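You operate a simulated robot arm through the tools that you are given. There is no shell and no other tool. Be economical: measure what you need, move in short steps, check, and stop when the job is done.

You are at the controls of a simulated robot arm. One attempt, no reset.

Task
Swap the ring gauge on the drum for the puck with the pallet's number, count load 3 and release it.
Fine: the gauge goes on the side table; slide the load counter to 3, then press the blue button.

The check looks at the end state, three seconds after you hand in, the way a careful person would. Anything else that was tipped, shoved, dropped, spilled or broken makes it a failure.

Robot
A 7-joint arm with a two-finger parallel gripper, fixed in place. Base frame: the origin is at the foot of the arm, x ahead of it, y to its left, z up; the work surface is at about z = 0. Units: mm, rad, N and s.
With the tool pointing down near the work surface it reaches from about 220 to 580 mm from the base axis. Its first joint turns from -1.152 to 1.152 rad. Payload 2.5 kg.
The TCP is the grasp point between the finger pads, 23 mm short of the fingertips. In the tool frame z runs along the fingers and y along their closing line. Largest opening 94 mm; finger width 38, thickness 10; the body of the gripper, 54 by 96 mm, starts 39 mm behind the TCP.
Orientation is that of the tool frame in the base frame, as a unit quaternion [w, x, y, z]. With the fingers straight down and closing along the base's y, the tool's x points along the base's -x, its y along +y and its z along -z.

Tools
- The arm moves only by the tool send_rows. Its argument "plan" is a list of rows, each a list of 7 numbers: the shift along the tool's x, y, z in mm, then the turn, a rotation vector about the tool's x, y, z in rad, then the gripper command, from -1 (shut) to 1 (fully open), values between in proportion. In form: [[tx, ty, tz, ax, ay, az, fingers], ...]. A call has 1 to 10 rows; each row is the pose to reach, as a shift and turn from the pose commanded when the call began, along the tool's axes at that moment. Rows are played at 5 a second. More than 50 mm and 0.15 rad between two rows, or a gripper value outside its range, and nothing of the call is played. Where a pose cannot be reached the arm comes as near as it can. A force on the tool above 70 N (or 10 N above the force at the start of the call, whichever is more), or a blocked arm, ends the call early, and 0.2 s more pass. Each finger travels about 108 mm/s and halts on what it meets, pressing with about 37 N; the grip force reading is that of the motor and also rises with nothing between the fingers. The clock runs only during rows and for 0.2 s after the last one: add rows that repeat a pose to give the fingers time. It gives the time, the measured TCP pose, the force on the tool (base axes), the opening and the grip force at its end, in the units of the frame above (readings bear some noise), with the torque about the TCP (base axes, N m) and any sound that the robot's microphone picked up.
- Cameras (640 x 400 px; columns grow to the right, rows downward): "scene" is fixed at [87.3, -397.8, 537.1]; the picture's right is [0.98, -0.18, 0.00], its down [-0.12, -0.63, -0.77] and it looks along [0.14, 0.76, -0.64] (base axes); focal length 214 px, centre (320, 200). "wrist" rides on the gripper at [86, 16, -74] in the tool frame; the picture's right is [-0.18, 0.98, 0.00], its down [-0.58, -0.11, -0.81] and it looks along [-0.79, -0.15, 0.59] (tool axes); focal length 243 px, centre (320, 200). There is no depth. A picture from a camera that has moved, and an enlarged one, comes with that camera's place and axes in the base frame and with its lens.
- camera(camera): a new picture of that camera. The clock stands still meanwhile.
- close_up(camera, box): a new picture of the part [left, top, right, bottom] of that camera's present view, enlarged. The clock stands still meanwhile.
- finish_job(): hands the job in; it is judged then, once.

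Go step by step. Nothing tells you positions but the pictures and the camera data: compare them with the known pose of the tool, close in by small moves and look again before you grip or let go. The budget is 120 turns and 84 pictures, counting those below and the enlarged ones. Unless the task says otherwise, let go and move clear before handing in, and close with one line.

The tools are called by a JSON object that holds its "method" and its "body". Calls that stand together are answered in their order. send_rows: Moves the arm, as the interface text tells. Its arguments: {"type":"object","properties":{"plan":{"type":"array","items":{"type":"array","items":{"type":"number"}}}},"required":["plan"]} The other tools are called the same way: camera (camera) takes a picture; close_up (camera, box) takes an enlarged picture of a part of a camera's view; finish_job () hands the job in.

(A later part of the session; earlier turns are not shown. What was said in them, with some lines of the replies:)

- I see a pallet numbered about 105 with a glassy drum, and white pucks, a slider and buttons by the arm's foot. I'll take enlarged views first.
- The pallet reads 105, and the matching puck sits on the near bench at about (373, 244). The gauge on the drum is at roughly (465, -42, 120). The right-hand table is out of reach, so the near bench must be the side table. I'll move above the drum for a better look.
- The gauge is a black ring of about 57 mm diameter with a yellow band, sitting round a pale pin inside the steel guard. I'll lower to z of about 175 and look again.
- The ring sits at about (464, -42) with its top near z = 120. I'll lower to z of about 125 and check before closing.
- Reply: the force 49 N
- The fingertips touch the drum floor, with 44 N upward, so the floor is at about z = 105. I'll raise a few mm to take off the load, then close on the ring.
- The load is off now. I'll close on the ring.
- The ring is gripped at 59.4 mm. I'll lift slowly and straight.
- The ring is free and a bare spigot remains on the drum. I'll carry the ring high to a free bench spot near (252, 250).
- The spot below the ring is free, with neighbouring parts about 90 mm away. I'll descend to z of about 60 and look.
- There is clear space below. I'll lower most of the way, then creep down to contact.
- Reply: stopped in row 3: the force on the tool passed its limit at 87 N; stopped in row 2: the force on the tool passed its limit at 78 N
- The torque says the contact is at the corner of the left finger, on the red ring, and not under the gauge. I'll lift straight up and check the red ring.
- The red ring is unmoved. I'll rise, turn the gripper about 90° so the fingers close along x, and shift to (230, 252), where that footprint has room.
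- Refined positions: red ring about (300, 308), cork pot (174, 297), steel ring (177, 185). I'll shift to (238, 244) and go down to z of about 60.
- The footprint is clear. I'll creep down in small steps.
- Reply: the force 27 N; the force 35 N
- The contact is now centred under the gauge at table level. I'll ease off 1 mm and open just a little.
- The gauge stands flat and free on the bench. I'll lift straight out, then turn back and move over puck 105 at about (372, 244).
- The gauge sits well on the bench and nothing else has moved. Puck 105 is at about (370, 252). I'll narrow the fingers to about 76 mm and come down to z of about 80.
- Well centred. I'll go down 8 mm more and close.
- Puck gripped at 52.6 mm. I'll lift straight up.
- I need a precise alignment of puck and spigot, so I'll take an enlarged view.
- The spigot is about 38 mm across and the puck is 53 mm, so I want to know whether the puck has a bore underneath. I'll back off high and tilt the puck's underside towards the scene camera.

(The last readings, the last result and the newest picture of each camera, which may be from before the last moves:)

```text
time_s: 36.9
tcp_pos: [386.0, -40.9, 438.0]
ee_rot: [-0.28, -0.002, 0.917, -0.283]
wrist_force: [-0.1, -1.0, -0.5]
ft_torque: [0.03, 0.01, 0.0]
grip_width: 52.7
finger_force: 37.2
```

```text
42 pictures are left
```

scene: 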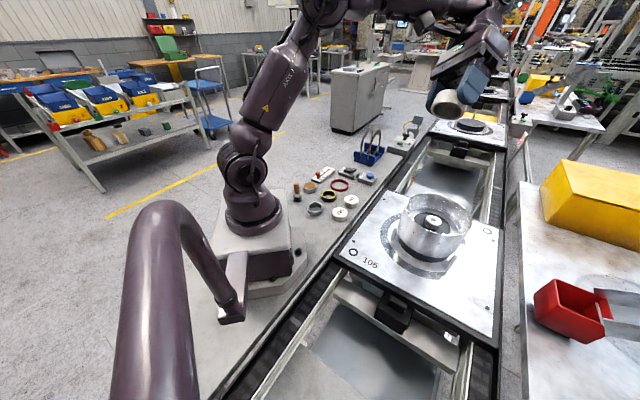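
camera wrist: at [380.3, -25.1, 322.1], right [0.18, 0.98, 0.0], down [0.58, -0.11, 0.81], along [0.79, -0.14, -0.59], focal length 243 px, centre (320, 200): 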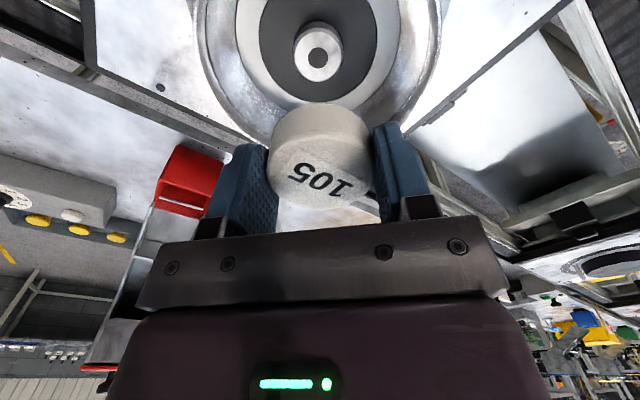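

{"method": "close_up", "body": {"camera": "scene", "box": [410, 70, 490, 130]}}

```text
6.67 times, centred on (450, 100) of scene
camera zoom: at [87.3, -397.8, 537.1], right [0.98, -0.18, 0.0], down [-0.12, -0.63, -0.77], along [0.14, 0.76, -0.64], focal length 1430 px, centre (-547, 867)
```

zoom: 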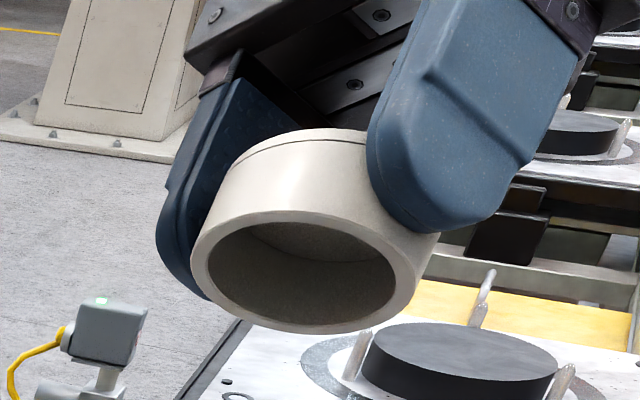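

The puck is a cap with a bore of about 43 mm, so it fits over the 38 mm spigot with roughly 2.5 mm of play each way. I'll turn back upright.

{"method": "send_rows", "body": {"plan": [[0, 0, 0, -0.1, -0.1, 0, -1], [0, 0, 0, -0.2, -0.2, 0, -1], [0, 0, 0, -0.3, -0.3, 0, -1], [0, 0, 0, -0.4, -0.4, 0, -1], [0, 0, 0, -0.5, -0.5, 0, -1], [0, 0, 0, -0.58, -0.58, 0, -1], [0, 0, 0, -0.58, -0.58, 0, -1]]}}

{"method": "send_rows", "body": {"plan": [[-20, 0, 45, 0, 0, 0, -1], [-40, 0, 90, 0, 0, 0, -1], [-60, -1, 135, 0, 0, 0, -1], [-80, -2, 180, 0, 0, 0, -1], [-80, -2, 220, 0, 0, 0, -1], [-80, -2, 246, 0, 0, 0, -1], [-80, -2, 246, 0, 0, 0, -1]]}}

{"method": "close_up", "body": {"camera": "wrist", "box": [200, 0, 440, 220]}}

{"method": "close_up", "body": {"camera": "scene", "box": [395, 155, 485, 245]}}

```text
time_s: 38.5
tcp_pos: [384.9, -41.4, 437.8]
ee_rot: [0.001, -0.003, 1.0, 0.001]
wrist_force: [-0.9, 0.9, -0.5]
ft_torque: [0.04, 0.02, -0.03]
grip_width: 52.6
finger_force: 37.3
```

```text
time_s: 40.1
tcp_pos: [466.2, -43.4, 190.0]
ee_rot: [0.001, -0.002, 1.0, 0.001]
wrist_force: [1.3, 0.0, 0.4]
ft_torque: [-0.01, 0.01, 0.03]
grip_width: 52.6
finger_force: 37.0
```

```text
1.82 times, centred on (320, 110) of wrist
camera zoom: at [379.2, -26.9, 264.6], right [0.18, 0.98, 0.0], down [0.58, -0.11, 0.81], along [0.79, -0.14, -0.59], focal length 441 px, centre (320, 364)
```

zoom: 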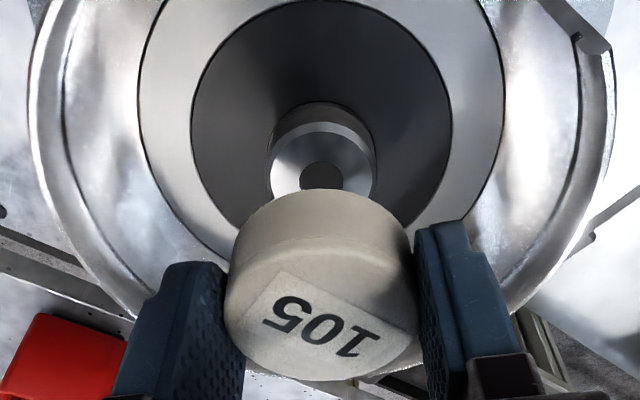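

```text
4.44 times, centred on (440, 200) of scene
camera zoom: at [87.3, -397.8, 537.1], right [0.98, -0.18, 0.0], down [-0.12, -0.63, -0.77], along [0.14, 0.76, -0.64], focal length 953 px, centre (-213, 200)
```

zoom: 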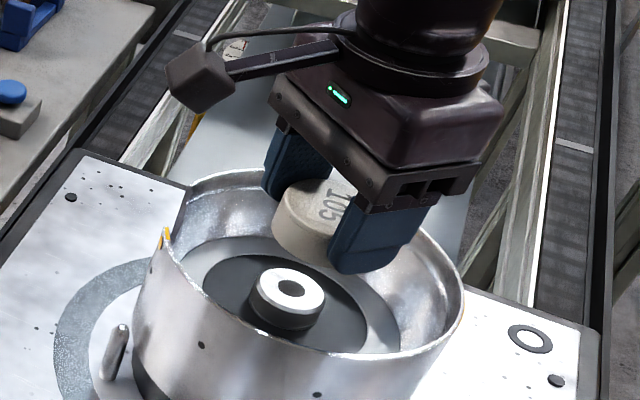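

Lateral alignment is good. I'll lower to just above the spigot and look again.

{"method": "send_rows", "body": {"plan": [[1, 0, 15, 0, 0, 0, -1], [1, 0, 30, 0, 0, 0, -1], [1, 0, 36, 0, 0, 0, -1], [1, 0, 36, 0, 0, 0, -1]]}}

{"method": "close_up", "body": {"camera": "wrist", "box": [200, 0, 440, 220]}}

{"method": "close_up", "body": {"camera": "scene", "box": [405, 175, 465, 235]}}

```text
time_s: 41.1
tcp_pos: [464.2, -42.4, 155.0]
ee_rot: [0.0, -0.003, 1.0, 0.0]
wrist_force: [0.6, -0.6, -0.5]
ft_torque: [-0.02, -0.01, 0.01]
grip_width: 52.6
finger_force: 37.0
```

```text
1.82 times, centred on (320, 110) of wrist
camera zoom: at [377.7, -27.0, 229.9], right [0.18, 0.98, 0.0], down [0.58, -0.11, 0.81], along [0.79, -0.14, -0.59], focal length 441 px, centre (320, 364)
```

zoom: 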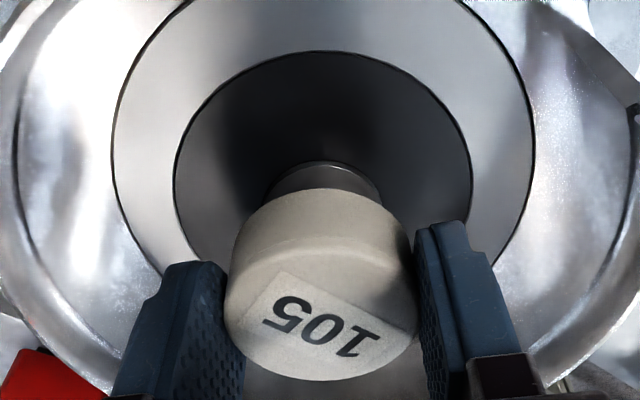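

```text
6.67 times, centred on (435, 205) of scene
camera zoom: at [87.3, -397.8, 537.1], right [0.98, -0.18, 0.0], down [-0.12, -0.63, -0.77], along [0.14, 0.76, -0.64], focal length 1430 px, centre (-447, 167)
```

zoom: 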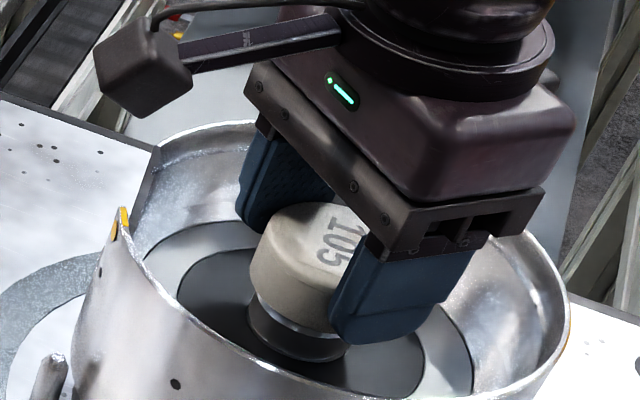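

Puck and spigot axes agree to within about 1 mm. I'll lower slowly over the spigot, watching the force.

{"method": "send_rows", "body": {"plan": [[0, 1, 4, 0, 0, 0, -1], [0, 1, 8, 0, 0, 0, -1], [0, 1, 11, 0, 0, 0, -1], [0, 1, 13, 0, 0, 0, -1], [0, 1, 13, 0, 0, 0, -1]]}}

```text
time_s: 42.3
tcp_pos: [463.9, -40.9, 142.6]
ee_rot: [-0.001, -0.003, 1.0, 0.0]
wrist_force: [-0.3, 0.4, 0.1]
ft_torque: [-0.01, 0.02, -0.01]
grip_width: 52.6
finger_force: 37.2
```

{"method": "send_rows", "body": {"plan": [[0, 0, 2, 0, 0, 0, -1], [0, 0, 4, 0, 0, 0, -1], [0, 0, 4, 0, 0, 0, -1]]}}

{"method": "send_rows", "body": {"plan": [[0, 0, 2, 0, 0, 0, -1], [0, 0, 4, 0, 0, 0, -1], [0, 0, 4, 0, 0, 0, -1]]}}

{"method": "close_up", "body": {"camera": "scene", "box": [405, 175, 465, 235]}}

```text
time_s: 43.1
tcp_pos: [464.7, -42.4, 139.9]
ee_rot: [0.0, -0.003, 1.0, 0.001]
wrist_force: [0.4, -0.5, -0.2]
ft_torque: [-0.01, -0.04, 0.04]
grip_width: 52.4
finger_force: 36.8
```

```text
time_s: 43.9
tcp_pos: [464.5, -40.4, 134.6]
ee_rot: [0.001, -0.002, 1.0, 0.0]
wrist_force: [-0.4, -0.3, 0.0]
ft_torque: [-0.02, 0.03, -0.02]
grip_width: 52.8
finger_force: 36.7
```

```text
6.67 times, centred on (435, 205) of scene
camera zoom: at [87.3, -397.8, 537.1], right [0.98, -0.18, 0.0], down [-0.12, -0.63, -0.77], along [0.14, 0.76, -0.64], focal length 1430 px, centre (-447, 167)
```

zoom: 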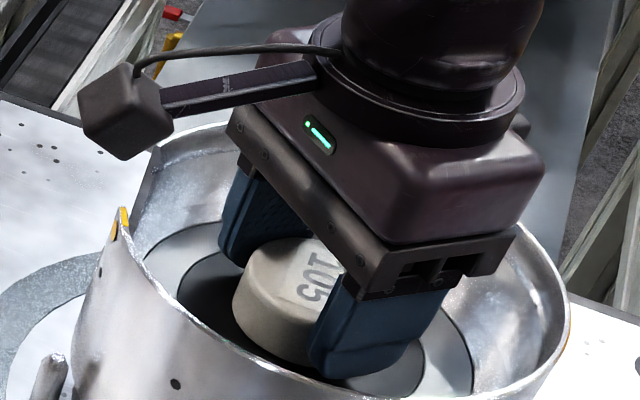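

The puck is over the spigot with no contact force. I'll creep on down.

{"method": "send_rows", "body": {"plan": [[0, 0, 1, 0, 0, 0, -1], [0, 0, 2, 0, 0, 0, -1], [0, 0, 2, 0, 0, 0, -1]]}}

{"method": "send_rows", "body": {"plan": [[0, 0, 1, 0, 0, 0, -1], [0, 0, 2, 0, 0, 0, -1], [0, 0, 2, 0, 0, 0, -1]]}}

```text
time_s: 44.7
tcp_pos: [464.9, -41.3, 133.0]
ee_rot: [0.0, -0.002, 1.0, 0.001]
wrist_force: [-8.8, 1.1, 17.2]
ft_torque: [-0.03, 0.12, -0.05]
grip_width: 52.4
finger_force: 37.3
```

```text
time_s: 45.5
tcp_pos: [465.1, -41.6, 133.1]
ee_rot: [0.001, -0.003, 1.0, 0.0]
wrist_force: [-10.5, 0.8, 28.6]
ft_torque: [0.03, 0.09, 0.04]
grip_width: 52.7
finger_force: 37.1
```

Firm contact at puck bottom z of about 104.5, which equals the drum floor, so it is seated. I'll ease off and open.

{"method": "send_rows", "body": {"plan": [[0, 0, -2, 0, 0, 0, -1], [0, 0, -2, 0, 0, 0, 0.3], [0, 0, -2, 0, 0, 0, 0.6], [0, 0, -2, 0, 0, 0, 0.6]]}}

{"method": "close_up", "body": {"camera": "wrist", "box": [200, 0, 440, 220]}}

```text
time_s: 46.5
tcp_pos: [465.5, -41.3, 132.1]
ee_rot: [0.0, -0.002, 1.0, 0.0]
wrist_force: [1.0, 1.2, 0.3]
ft_torque: [0.01, -0.01, 0.03]
grip_width: 75.1
finger_force: 0.0
```

```text
1.82 times, centred on (320, 110) of wrist
camera zoom: at [377.7, -25.5, 206.6], right [0.18, 0.98, 0.0], down [0.58, -0.11, 0.81], along [0.79, -0.14, -0.59], focal length 441 px, centre (320, 364)
```

zoom: 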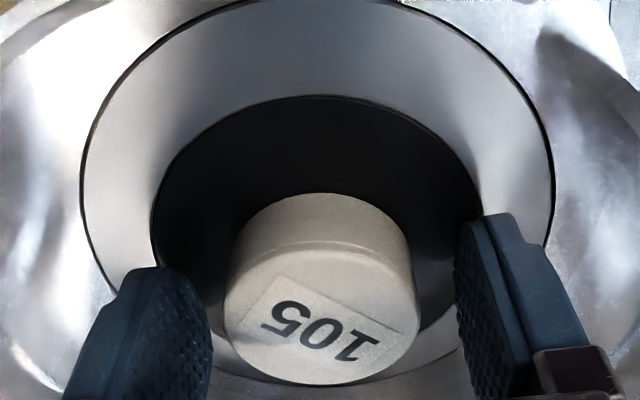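

The puck is released and seated. I'll lift clear and head for the load slider near (225, 380), turning 45° on the way.

{"method": "send_rows", "body": {"plan": [[0, 0, -20, 0, 0, 0, 0.6], [0, 0, -65, 0, 0, 0, 0.6], [0, 0, -113, 0, 0, 0, 0.6], [19, 35, -113, 0, 0, -0.1, 0.6], [39, 70, -113, 0, 0, -0.2, 0.6], [58, 105, -113, 0, 0, -0.3, 0.6], [77, 140, -113, 0, 0, -0.4, 0.6], [97, 175, -113, 0, 0, -0.5, 0.6], [116, 210, -113, 0, 0, -0.6, 0.6], [135, 240, -113, 0, 0, -0.7, 0.6]]}}

{"method": "camera", "body": {"camera": "scene"}}

```text
time_s: 48.7
tcp_pos: [329.0, 199.9, 242.3]
ee_rot: [0.0, -0.345, 0.939, 0.0]
wrist_force: [0.7, -1.1, 0.2]
ft_torque: [0.02, -0.01, 0.0]
grip_width: 75.2
finger_force: 0.1
```

```text
34 pictures are left
```

scene: 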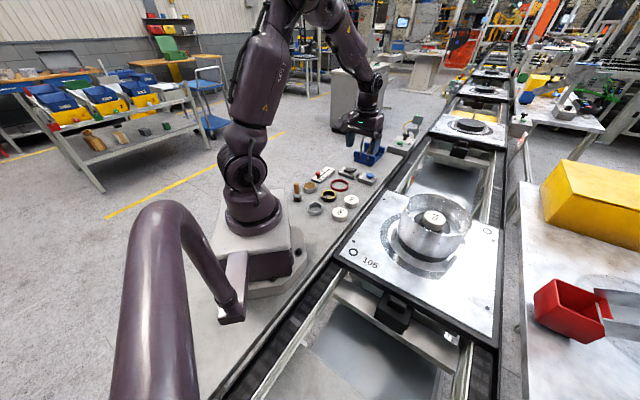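

{"method": "send_rows", "body": {"plan": [[-7, 38, 10, 0, 0, -0.085, 0.6], [-15, 76, 20, 0, 0, -0.085, 0.6], [-22, 114, 30, 0, 0, -0.085, 0.6], [-30, 152, 40, 0, 0, -0.085, 0.6], [-37, 190, 50, 0, 0, -0.085, 0.6], [-37, 190, 60, 0, 0, -0.085, 0.6], [-37, 190, 60, 0, 0, -0.085, 0.6]]}}

{"method": "camera", "body": {"camera": "wrist"}}

{"method": "close_up", "body": {"camera": "scene", "box": [280, 120, 380, 210]}}

```text
time_s: 50.3
tcp_pos: [231.5, 367.7, 184.6]
ee_rot: [0.001, -0.384, 0.923, 0.0]
wrist_force: [-0.1, -0.4, 0.3]
ft_torque: [0.03, -0.04, 0.0]
grip_width: 75.5
finger_force: 0.0
```

```text
33 pictures are left
camera wrist: at [158.9, 318.2, 258.8], right [-0.57, 0.82, 0.0], down [0.49, 0.34, 0.81], along [0.66, 0.46, -0.59], focal length 243 px, centre (320, 200)
```

wrist: 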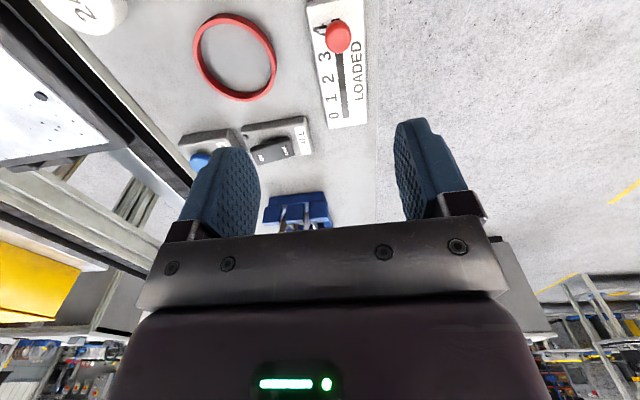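

```text
4.44 times, centred on (330, 165) of scene
camera zoom: at [87.3, -397.8, 537.1], right [0.98, -0.18, 0.0], down [-0.12, -0.63, -0.77], along [0.14, 0.76, -0.64], focal length 953 px, centre (276, 356)
```

zoom: 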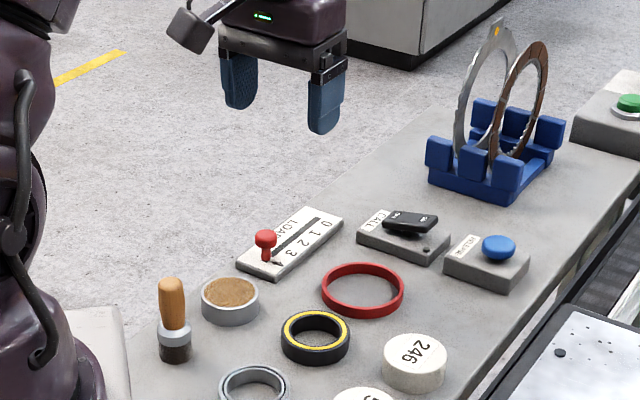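

{"method": "close_up", "body": {"camera": "wrist", "box": [280, 0, 400, 140]}}

{"method": "close_up", "body": {"camera": "scene", "box": [320, 155, 370, 195]}}

```text
2.86 times, centred on (340, 70) of wrist
camera zoom: at [158.9, 318.2, 258.8], right [-0.57, 0.82, 0.0], down [0.49, 0.34, 0.81], along [0.66, 0.46, -0.59], focal length 693 px, centre (263, 571)
```

zoom: 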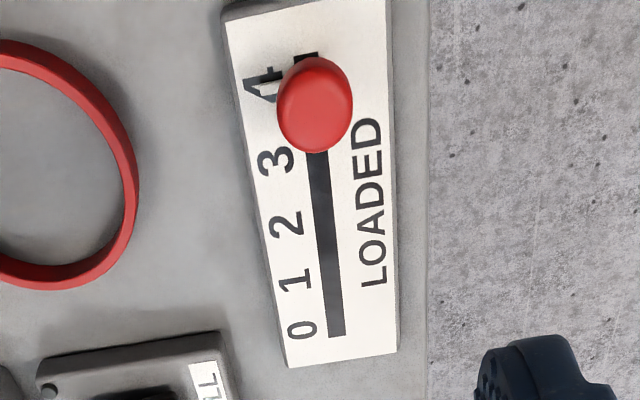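

```text
10.00 times, centred on (345, 175) of scene
camera zoom: at [87.3, -397.8, 537.1], right [0.98, -0.18, 0.0], down [-0.12, -0.63, -0.77], along [0.14, 0.76, -0.64], focal length 2145 px, centre (70, 450)
```

zoom: 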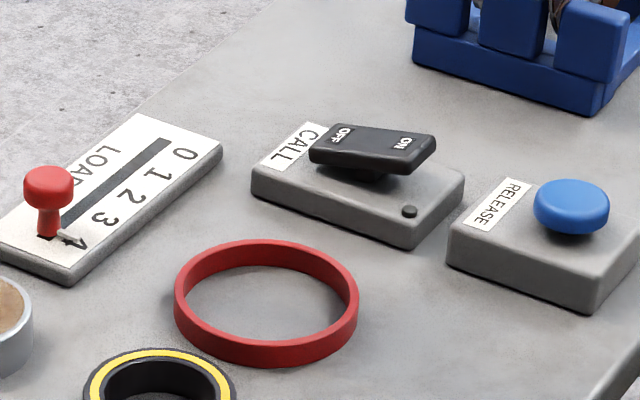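

The label pitch works out at a uniform 22.2 mm along 45°. The knob is at 4, around (217, 375), with its top near z = 40. I'll go over it at z of about 90.

{"method": "send_rows", "body": {"plan": [[2, 8, 30, 0, 0, 0, 0.4], [5, 15, 60, 0, 0, 0, 0.2], [5, 15, 92, 0, 0, 0, 0.2], [5, 15, 92, 0, 0, 0, 0.2]]}}

{"method": "camera", "body": {"camera": "wrist"}}

{"method": "close_up", "body": {"camera": "scene", "box": [300, 135, 370, 195]}}

```text
time_s: 51.3
tcp_pos: [218.8, 373.8, 93.1]
ee_rot: [0.0, -0.385, 0.923, 0.0]
wrist_force: [-0.2, -0.1, -0.3]
ft_torque: [0.01, 0.0, 0.0]
grip_width: 56.4
finger_force: 0.2
```

```text
29 pictures are left
camera wrist: at [146.3, 323.1, 166.5], right [-0.57, 0.82, 0.0], down [0.49, 0.34, 0.81], along [0.66, 0.46, -0.59], focal length 243 px, centre (320, 200)
```

wrist: 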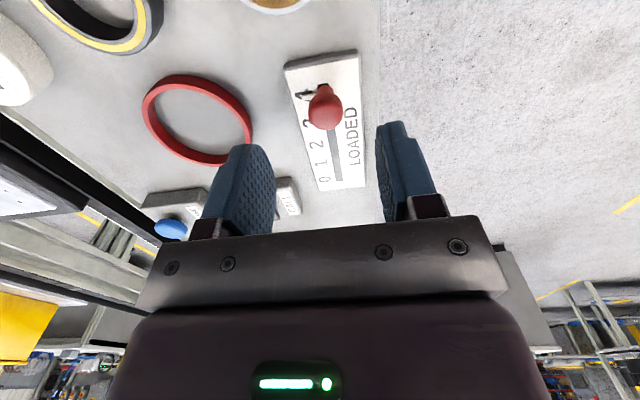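

```text
6.67 times, centred on (335, 165) of scene
camera zoom: at [87.3, -397.8, 537.1], right [0.98, -0.18, 0.0], down [-0.12, -0.63, -0.77], along [0.14, 0.76, -0.64], focal length 1430 px, centre (220, 433)
```

zoom: 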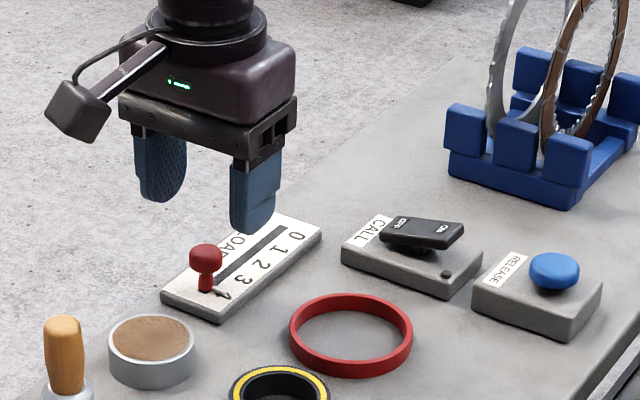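

{"method": "send_rows", "body": {"plan": [[-1, 2.5, 20, 0, 0, 0, 0.2], [-1, 2.5, 40, 0, 0, 0, 0.2], [-1, 2.5, 52, 0, 0, 0, 0.2], [-1, 2.5, 52, 0, 0, 0, 0.2]]}}

{"method": "camera", "body": {"camera": "wrist"}}

{"method": "close_up", "body": {"camera": "scene", "box": [310, 145, 360, 195]}}

```text
time_s: 52.3
tcp_pos: [216.2, 377.4, 38.9]
ee_rot: [0.001, -0.384, 0.923, 0.001]
wrist_force: [0.5, -0.4, 0.0]
ft_torque: [0.02, -0.01, 0.02]
grip_width: 56.5
finger_force: 0.0
```

```text
27 pictures are left
camera wrist: at [143.7, 326.3, 113.7], right [-0.57, 0.82, 0.0], down [0.49, 0.34, 0.81], along [0.66, 0.46, -0.59], focal length 243 px, centre (320, 200)
```

wrist: 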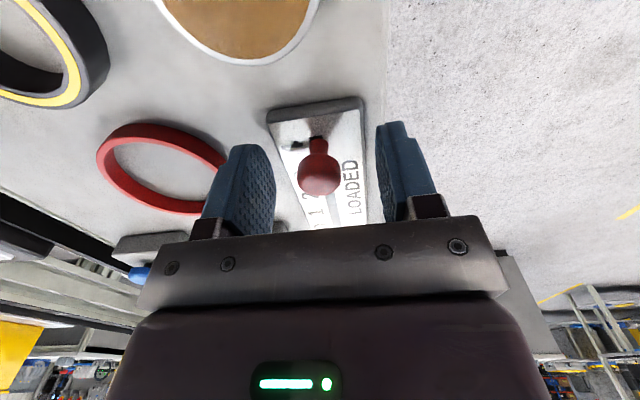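

```text
8.00 times, centred on (335, 170) of scene
camera zoom: at [87.3, -397.8, 537.1], right [0.98, -0.18, 0.0], down [-0.12, -0.63, -0.77], along [0.14, 0.76, -0.64], focal length 1716 px, centre (200, 440)
```

zoom: 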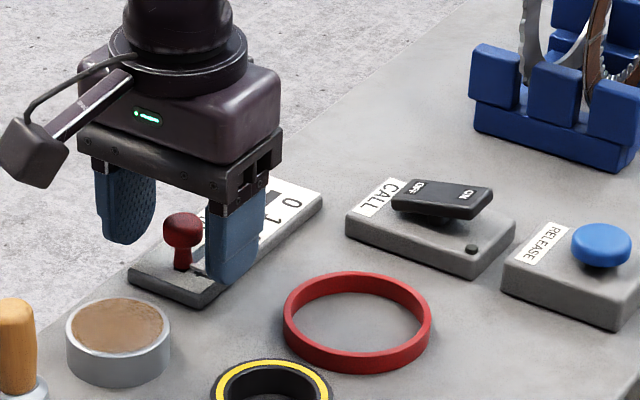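

The knob sits between the fingers. I'll go down 3 mm and close gently.

{"method": "send_rows", "body": {"plan": [[-3, 0, 3, 0, 0, 0, 0.2], [-3, 0, 3, 0, 0, 0, 0], [-3, 0, 3, 0, 0, 0, -0.3], [-3, 0, 3, 0, 0, 0, -1], [-3, 0, 3, 0, 0, 0, -1]]}}

{"method": "camera", "body": {"camera": "wrist"}}

```text
time_s: 53.5
tcp_pos: [218.0, 376.9, 37.6]
ee_rot: [0.0, -0.385, 0.923, 0.0]
wrist_force: [2.3, -0.7, -0.9]
ft_torque: [0.02, -0.02, 0.0]
grip_width: 20.6
finger_force: 44.9
```

```text
25 pictures are left
camera wrist: at [146.2, 327.6, 111.6], right [-0.57, 0.82, 0.0], down [0.49, 0.34, 0.81], along [0.66, 0.46, -0.59], focal length 243 px, centre (320, 200)
```

wrist: 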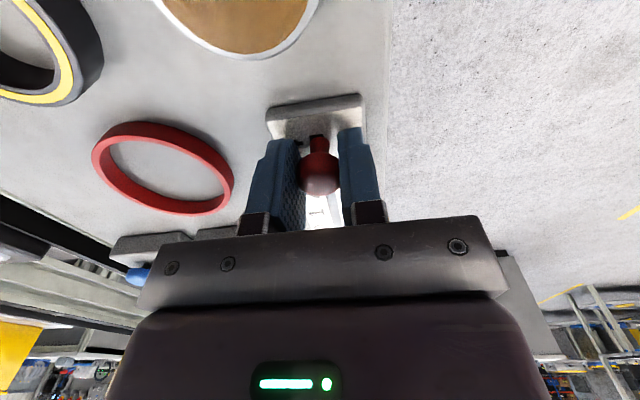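

The knob is gripped at 20.6 mm. I'll slide it one pitch, 22 mm, towards 3.

{"method": "send_rows", "body": {"plan": [[-5, 0, 0, 0, 0, 0, -1], [-10, 0, 0, 0, 0, 0, -1], [-15, 0, 0, 0, 0, 0, -1], [-19, 0, 0, 0, 0, 0, -1], [-22, 0, 0, 0, 0, 0, -1], [-22, 0, 0, 0, 0, 0, -1]]}}

{"method": "camera", "body": {"camera": "wrist"}}

{"method": "close_up", "body": {"camera": "scene", "box": [310, 145, 360, 195]}}

```text
time_s: 54.9
tcp_pos: [234.3, 392.6, 37.5]
ee_rot: [-0.002, -0.385, 0.923, -0.001]
wrist_force: [-2.7, 4.9, -29.4]
ft_torque: [0.15, -0.1, 0.03]
grip_width: 20.9
finger_force: 45.4
```

```text
24 pictures are left
camera wrist: at [161.7, 342.9, 112.1], right [-0.57, 0.82, 0.0], down [0.49, 0.34, 0.8], along [0.66, 0.46, -0.59], focal length 243 px, centre (320, 200)
```

wrist: 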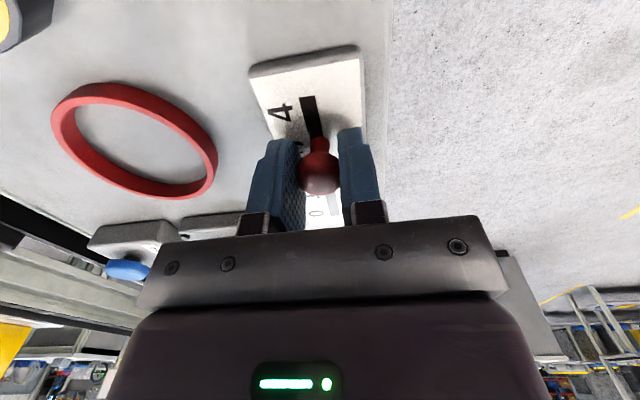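

```text
8.00 times, centred on (335, 170) of scene
camera zoom: at [87.4, -397.7, 537.2], right [0.98, -0.18, 0.0], down [-0.12, -0.63, -0.77], along [0.14, 0.76, -0.64], focal length 1716 px, centre (200, 440)
```

zoom: 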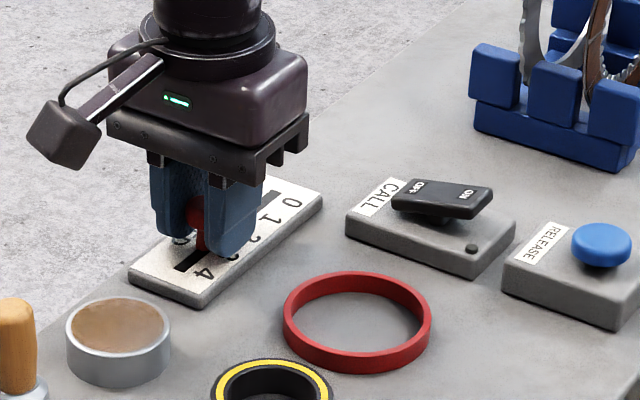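

The knob moved 21.8 mm and the plate stayed put. I'll release, lift and check.

{"method": "send_rows", "body": {"plan": [[0, 0, 0.5, 0, 0, 0, -0.4], [0, 0, 0.5, 0, 0, 0, 0.1], [0, 0, 0.5, 0, 0, 0, 0.1], [0, 0, -30, 0, 0, 0, 0.1], [0, 0, -75, 0, 0, 0, 0.1], [0, 0, -110, 0, 0, 0, 0.1], [0, 0, -110, 0, 0, 0, 0.1]]}}

{"method": "close_up", "body": {"camera": "wrist", "box": [240, 0, 400, 160]}}

{"method": "close_up", "body": {"camera": "scene", "box": [320, 155, 370, 195]}}

```text
time_s: 56.5
tcp_pos: [237.2, 392.2, 150.3]
ee_rot: [0.0, -0.384, 0.923, 0.0]
wrist_force: [0.0, 0.5, 0.1]
ft_torque: [-0.01, 0.03, 0.02]
grip_width: 51.8
finger_force: 0.2
```

```text
2.50 times, centred on (320, 80) of wrist
camera zoom: at [163.1, 342.6, 224.3], right [-0.57, 0.82, 0.0], down [0.49, 0.34, 0.81], along [0.66, 0.46, -0.59], focal length 606 px, centre (320, 500)
```

zoom: 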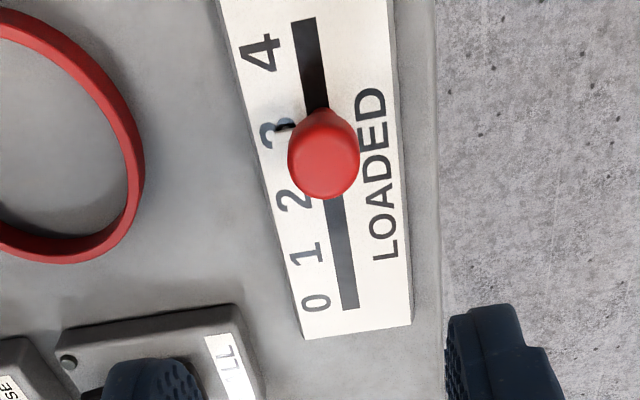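

```text
10.00 times, centred on (345, 175) of scene
camera zoom: at [87.3, -397.9, 537.1], right [0.98, -0.18, 0.0], down [-0.12, -0.63, -0.77], along [0.14, 0.76, -0.64], focal length 2145 px, centre (70, 450)
```

zoom: 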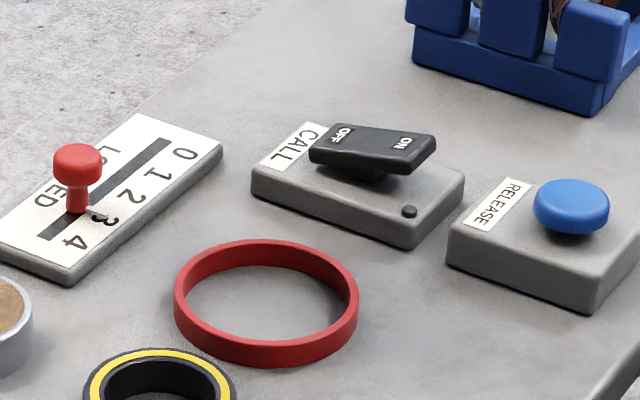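

The knob sits near 3. I'll check the pointer more closely.

{"method": "close_up", "body": {"camera": "wrist", "box": [290, 0, 360, 70]}}

{"method": "close_up", "body": {"camera": "scene", "box": [318, 165, 342, 185]}}

```text
5.71 times, centred on (325, 35) of wrist
camera zoom: at [163.1, 342.6, 224.3], right [-0.57, 0.82, 0.0], down [0.49, 0.34, 0.81], along [0.66, 0.46, -0.59], focal length 1386 px, centre (291, 1143)
```

zoom: 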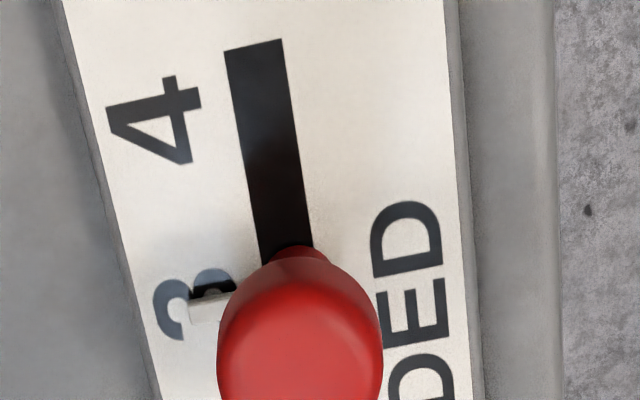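

```text
16.00 times, centred on (330, 175) of scene
camera zoom: at [87.3, -397.9, 537.1], right [0.98, -0.18, 0.0], down [-0.12, -0.63, -0.77], along [0.14, 0.76, -0.64], focal length 3432 px, centre (160, 600)
```

zoom: 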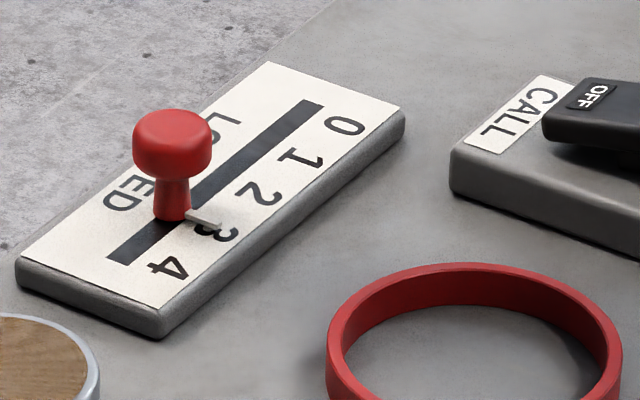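

The pointer is right on 3. Next is the blue RELEASE button at about (431, 317). I'll close the fingers and move above it.

{"method": "send_rows", "body": {"plan": [[-17, -38, 0, 0, 0, 0, -0.5], [-34, -77, 0, 0, 0, 0, -1], [-51, -115, 0, 0, 0, 0, -1], [-68, -153, 10, 0, 0, 0, -1], [-85, -191, 20, 0, 0, 0, -1], [-85, -191, 30, 0, 0, 0, -1], [-85, -191, 30, 0, 0, 0, -1]]}}

{"method": "camera", "body": {"camera": "wrist"}}

{"method": "close_up", "body": {"camera": "scene", "box": [330, 130, 410, 200]}}

```text
time_s: 58.1
tcp_pos: [430.7, 320.1, 120.3]
ee_rot: [0.001, -0.385, 0.923, 0.0]
wrist_force: [-0.2, 0.1, -0.1]
ft_torque: [-0.02, -0.04, -0.03]
grip_width: 0.0
finger_force: 36.9
```

```text
18 pictures are left
camera wrist: at [357.6, 270.1, 194.3], right [-0.57, 0.82, 0.0], down [0.49, 0.34, 0.81], along [0.66, 0.46, -0.59], focal length 243 px, centre (320, 200)
```

wrist: 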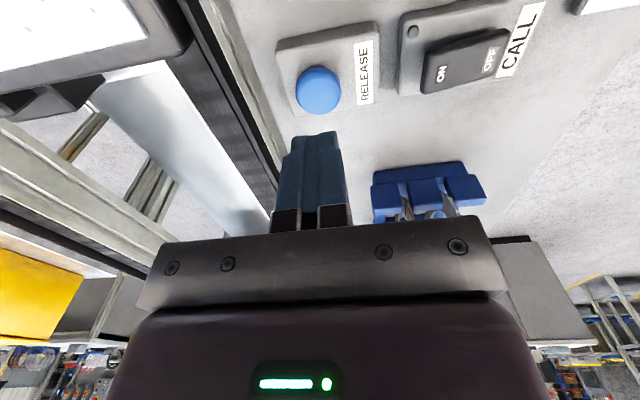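

```text
5.71 times, centred on (370, 165) of scene
camera zoom: at [87.3, -397.9, 537.1], right [0.98, -0.18, 0.0], down [-0.12, -0.63, -0.77], along [0.14, 0.76, -0.64], focal length 1226 px, centre (34, 400)
```

zoom: 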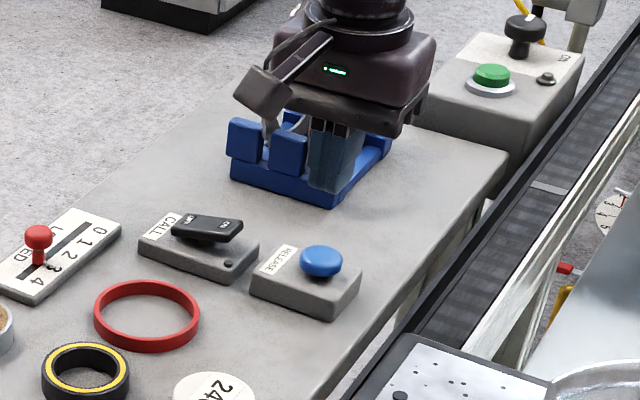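

The fingers are aligned with the button. I'll lower most of the way and check.

{"method": "send_rows", "body": {"plan": [[-1, 0, 20, 0, 0, 0, -1], [-1, 0, 40, 0, 0, 0, -1], [-1, 0, 50, 0, 0, 0, -1], [-1, 0, 50, 0, 0, 0, -1]]}}

{"method": "close_up", "body": {"camera": "scene", "box": [350, 140, 400, 190]}}

{"method": "camera", "body": {"camera": "wrist"}}

```text
time_s: 59.1
tcp_pos: [430.5, 322.6, 68.3]
ee_rot: [0.0, -0.385, 0.923, 0.0]
wrist_force: [1.0, -0.4, 0.0]
ft_torque: [-0.01, -0.01, 0.03]
grip_width: 0.0
finger_force: 36.6
```

```text
8.00 times, centred on (375, 165) of scene
camera zoom: at [87.3, -397.8, 537.1], right [0.98, -0.18, 0.0], down [-0.12, -0.63, -0.77], along [0.14, 0.76, -0.64], focal length 1716 px, centre (-120, 480)
```

zoom: 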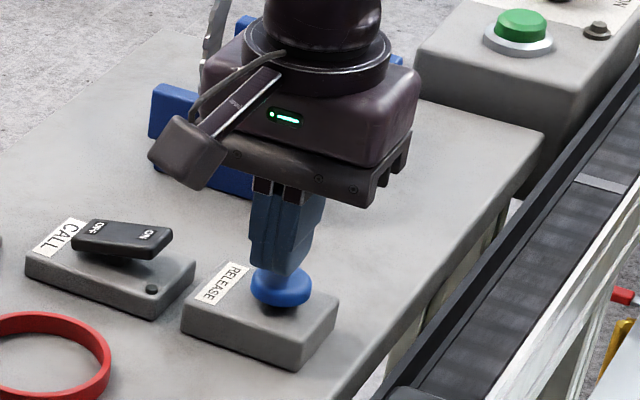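

```text
15 pictures are left
camera wrist: at [358.4, 271.8, 143.1], right [-0.57, 0.82, 0.0], down [0.49, 0.34, 0.81], along [0.66, 0.46, -0.59], focal length 243 px, centre (320, 200)
```

wrist: 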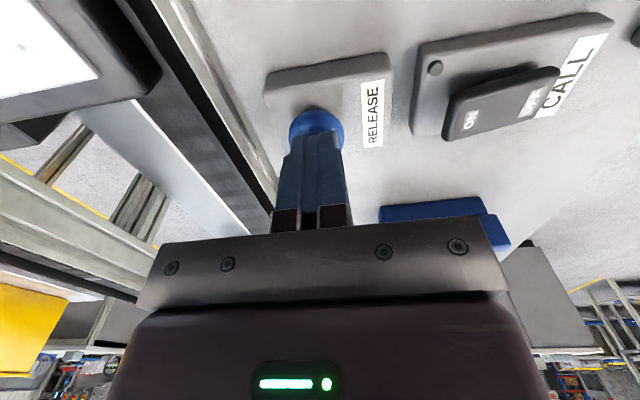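

I'll nudge back 2 mm and press down in small steps.

{"method": "send_rows", "body": {"plan": [[2.5, 0, 2, 0, 0, 0, -1], [2.5, 0, 5, 0, 0, 0, -1], [2.5, 0, 8, 0, 0, 0, -1], [2.5, 0, 10, 0, 0, 0, -1], [2.5, 0, 10, 0, 0, 0, -1]]}}

```text
time_s: 60.3
tcp_pos: [429.7, 317.2, 57.6]
ee_rot: [0.001, -0.385, 0.923, 0.0]
wrist_force: [0.7, 0.9, 2.1]
ft_torque: [0.02, -0.02, 0.04]
grip_width: 0.2
finger_force: 36.5
```

{"method": "send_rows", "body": {"plan": [[0, 0, 1, 0, 0, 0, -1], [0, 0, 2, 0, 0, 0, -1], [0, 0, 3, 0, 0, 0, -1], [0, 0, 3, 0, 0, 0, -1]]}}

```text
time_s: 61.3
tcp_pos: [430.5, 318.1, 55.8]
ee_rot: [0.001, -0.385, 0.923, 0.0]
wrist_force: [-2.6, -2.3, 8.5]
ft_torque: [0.02, 0.02, 0.0]
grip_width: 0.1
finger_force: 36.6
heard: click
```

A click was heard, so the button is pressed. I'll lift clear.

{"method": "send_rows", "body": {"plan": [[0, 0, -10, 0, 0, 0, -1], [0, 0, -45, 0, 0, 0, -1], [0, 0, -90, 0, 0, 0, -1], [0, 0, -130, 0, 0, 0, -1], [0, 0, -130, 0, 0, 0, -1]]}}

{"method": "camera", "body": {"camera": "scene"}}

{"method": "close_up", "body": {"camera": "scene", "box": [280, 130, 440, 230]}}

{"method": "close_up", "body": {"camera": "scene", "box": [380, 170, 480, 260]}}

```text
time_s: 62.5
tcp_pos: [432.0, 318.1, 186.1]
ee_rot: [0.0, -0.386, 0.923, 0.0]
wrist_force: [0.6, -0.6, 0.1]
ft_torque: [-0.01, 0.02, 0.03]
grip_width: 0.3
finger_force: 37.9
```

```text
14 pictures are left
```

scene: 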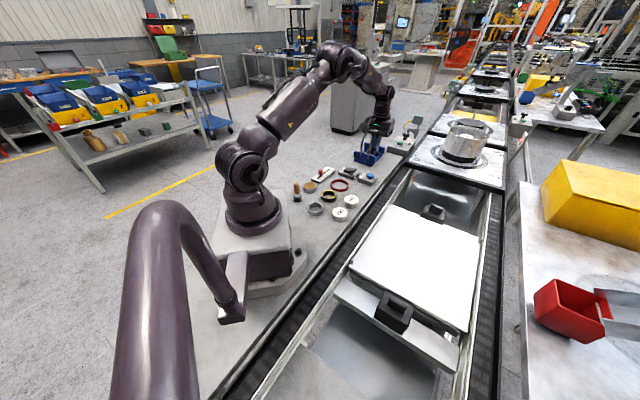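

```text
4.00 times, centred on (360, 180) of scene
camera zoom: at [87.3, -397.8, 537.1], right [0.98, -0.18, 0.0], down [-0.12, -0.63, -0.77], along [0.14, 0.76, -0.64], focal length 858 px, centre (160, 280)
```

zoom: 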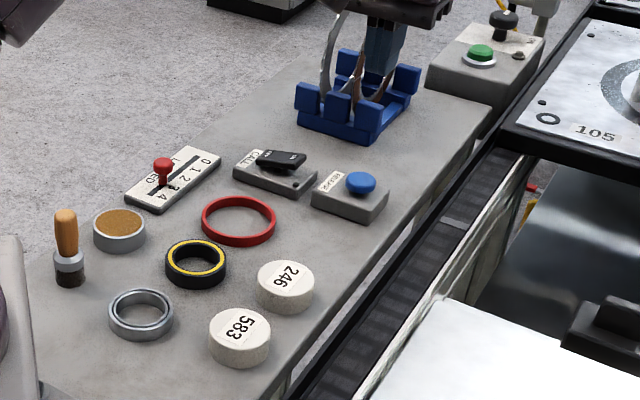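

```text
4.44 times, centred on (430, 215) of scene
camera zoom: at [87.3, -397.8, 537.1], right [0.98, -0.18, 0.0], down [-0.12, -0.63, -0.77], along [0.14, 0.76, -0.64], focal length 953 px, centre (-169, 133)
```

zoom: 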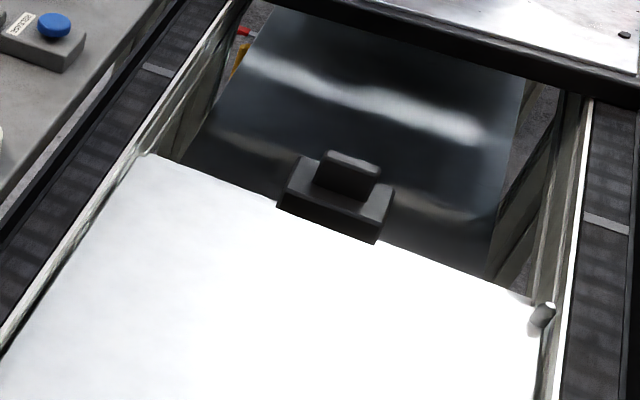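

The pallet has been released and travelled to the next station. I'll check the puck on it.

{"method": "close_up", "body": {"camera": "scene", "box": [420, 100, 510, 190]}}

{"method": "camera", "body": {"camera": "wrist"}}

```text
4.44 times, centred on (465, 145) of scene
camera zoom: at [87.3, -397.8, 537.1], right [0.98, -0.18, 0.0], down [-0.12, -0.63, -0.77], along [0.14, 0.76, -0.64], focal length 953 px, centre (-324, 444)
```

zoom: 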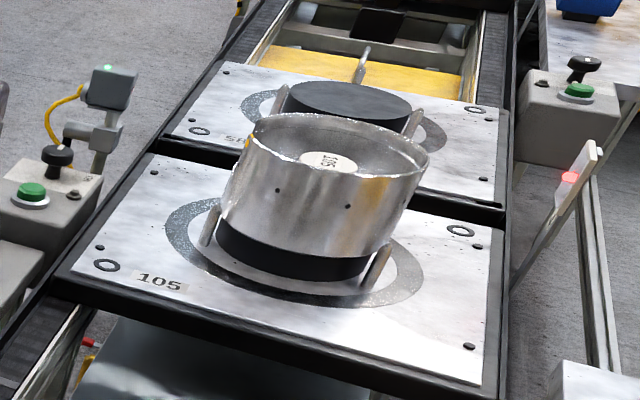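

```text
10 pictures are left
camera wrist: at [360.1, 268.7, 260.0], right [-0.57, 0.82, 0.0], down [0.49, 0.34, 0.81], along [0.66, 0.46, -0.59], focal length 243 px, centre (320, 200)
```

wrist: 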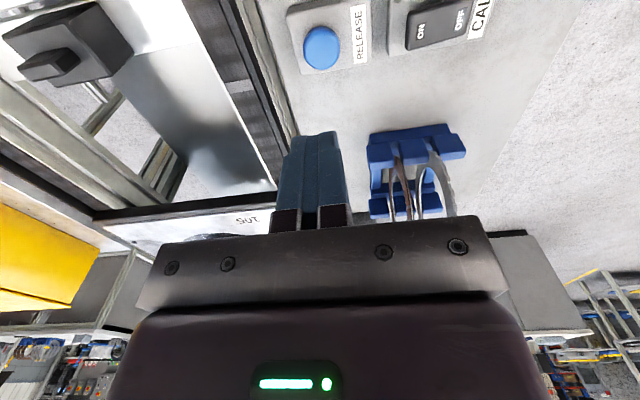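

Puck 105 sits on the drum of the released pallet, the gauge is on the side table, the counter is at 3, and the arm is clear. I'm handing in.

{"method": "finish_job", "body": {}}

```text
The job is handed in.
```

The job is handed in: puck 105 is on the drum, the ring gauge is on the side table, the counter reads 3, and the pallet moved on after I pressed the blue button; a finger briefly pressed on the red ring while I set the gauge down, but it didn't move.
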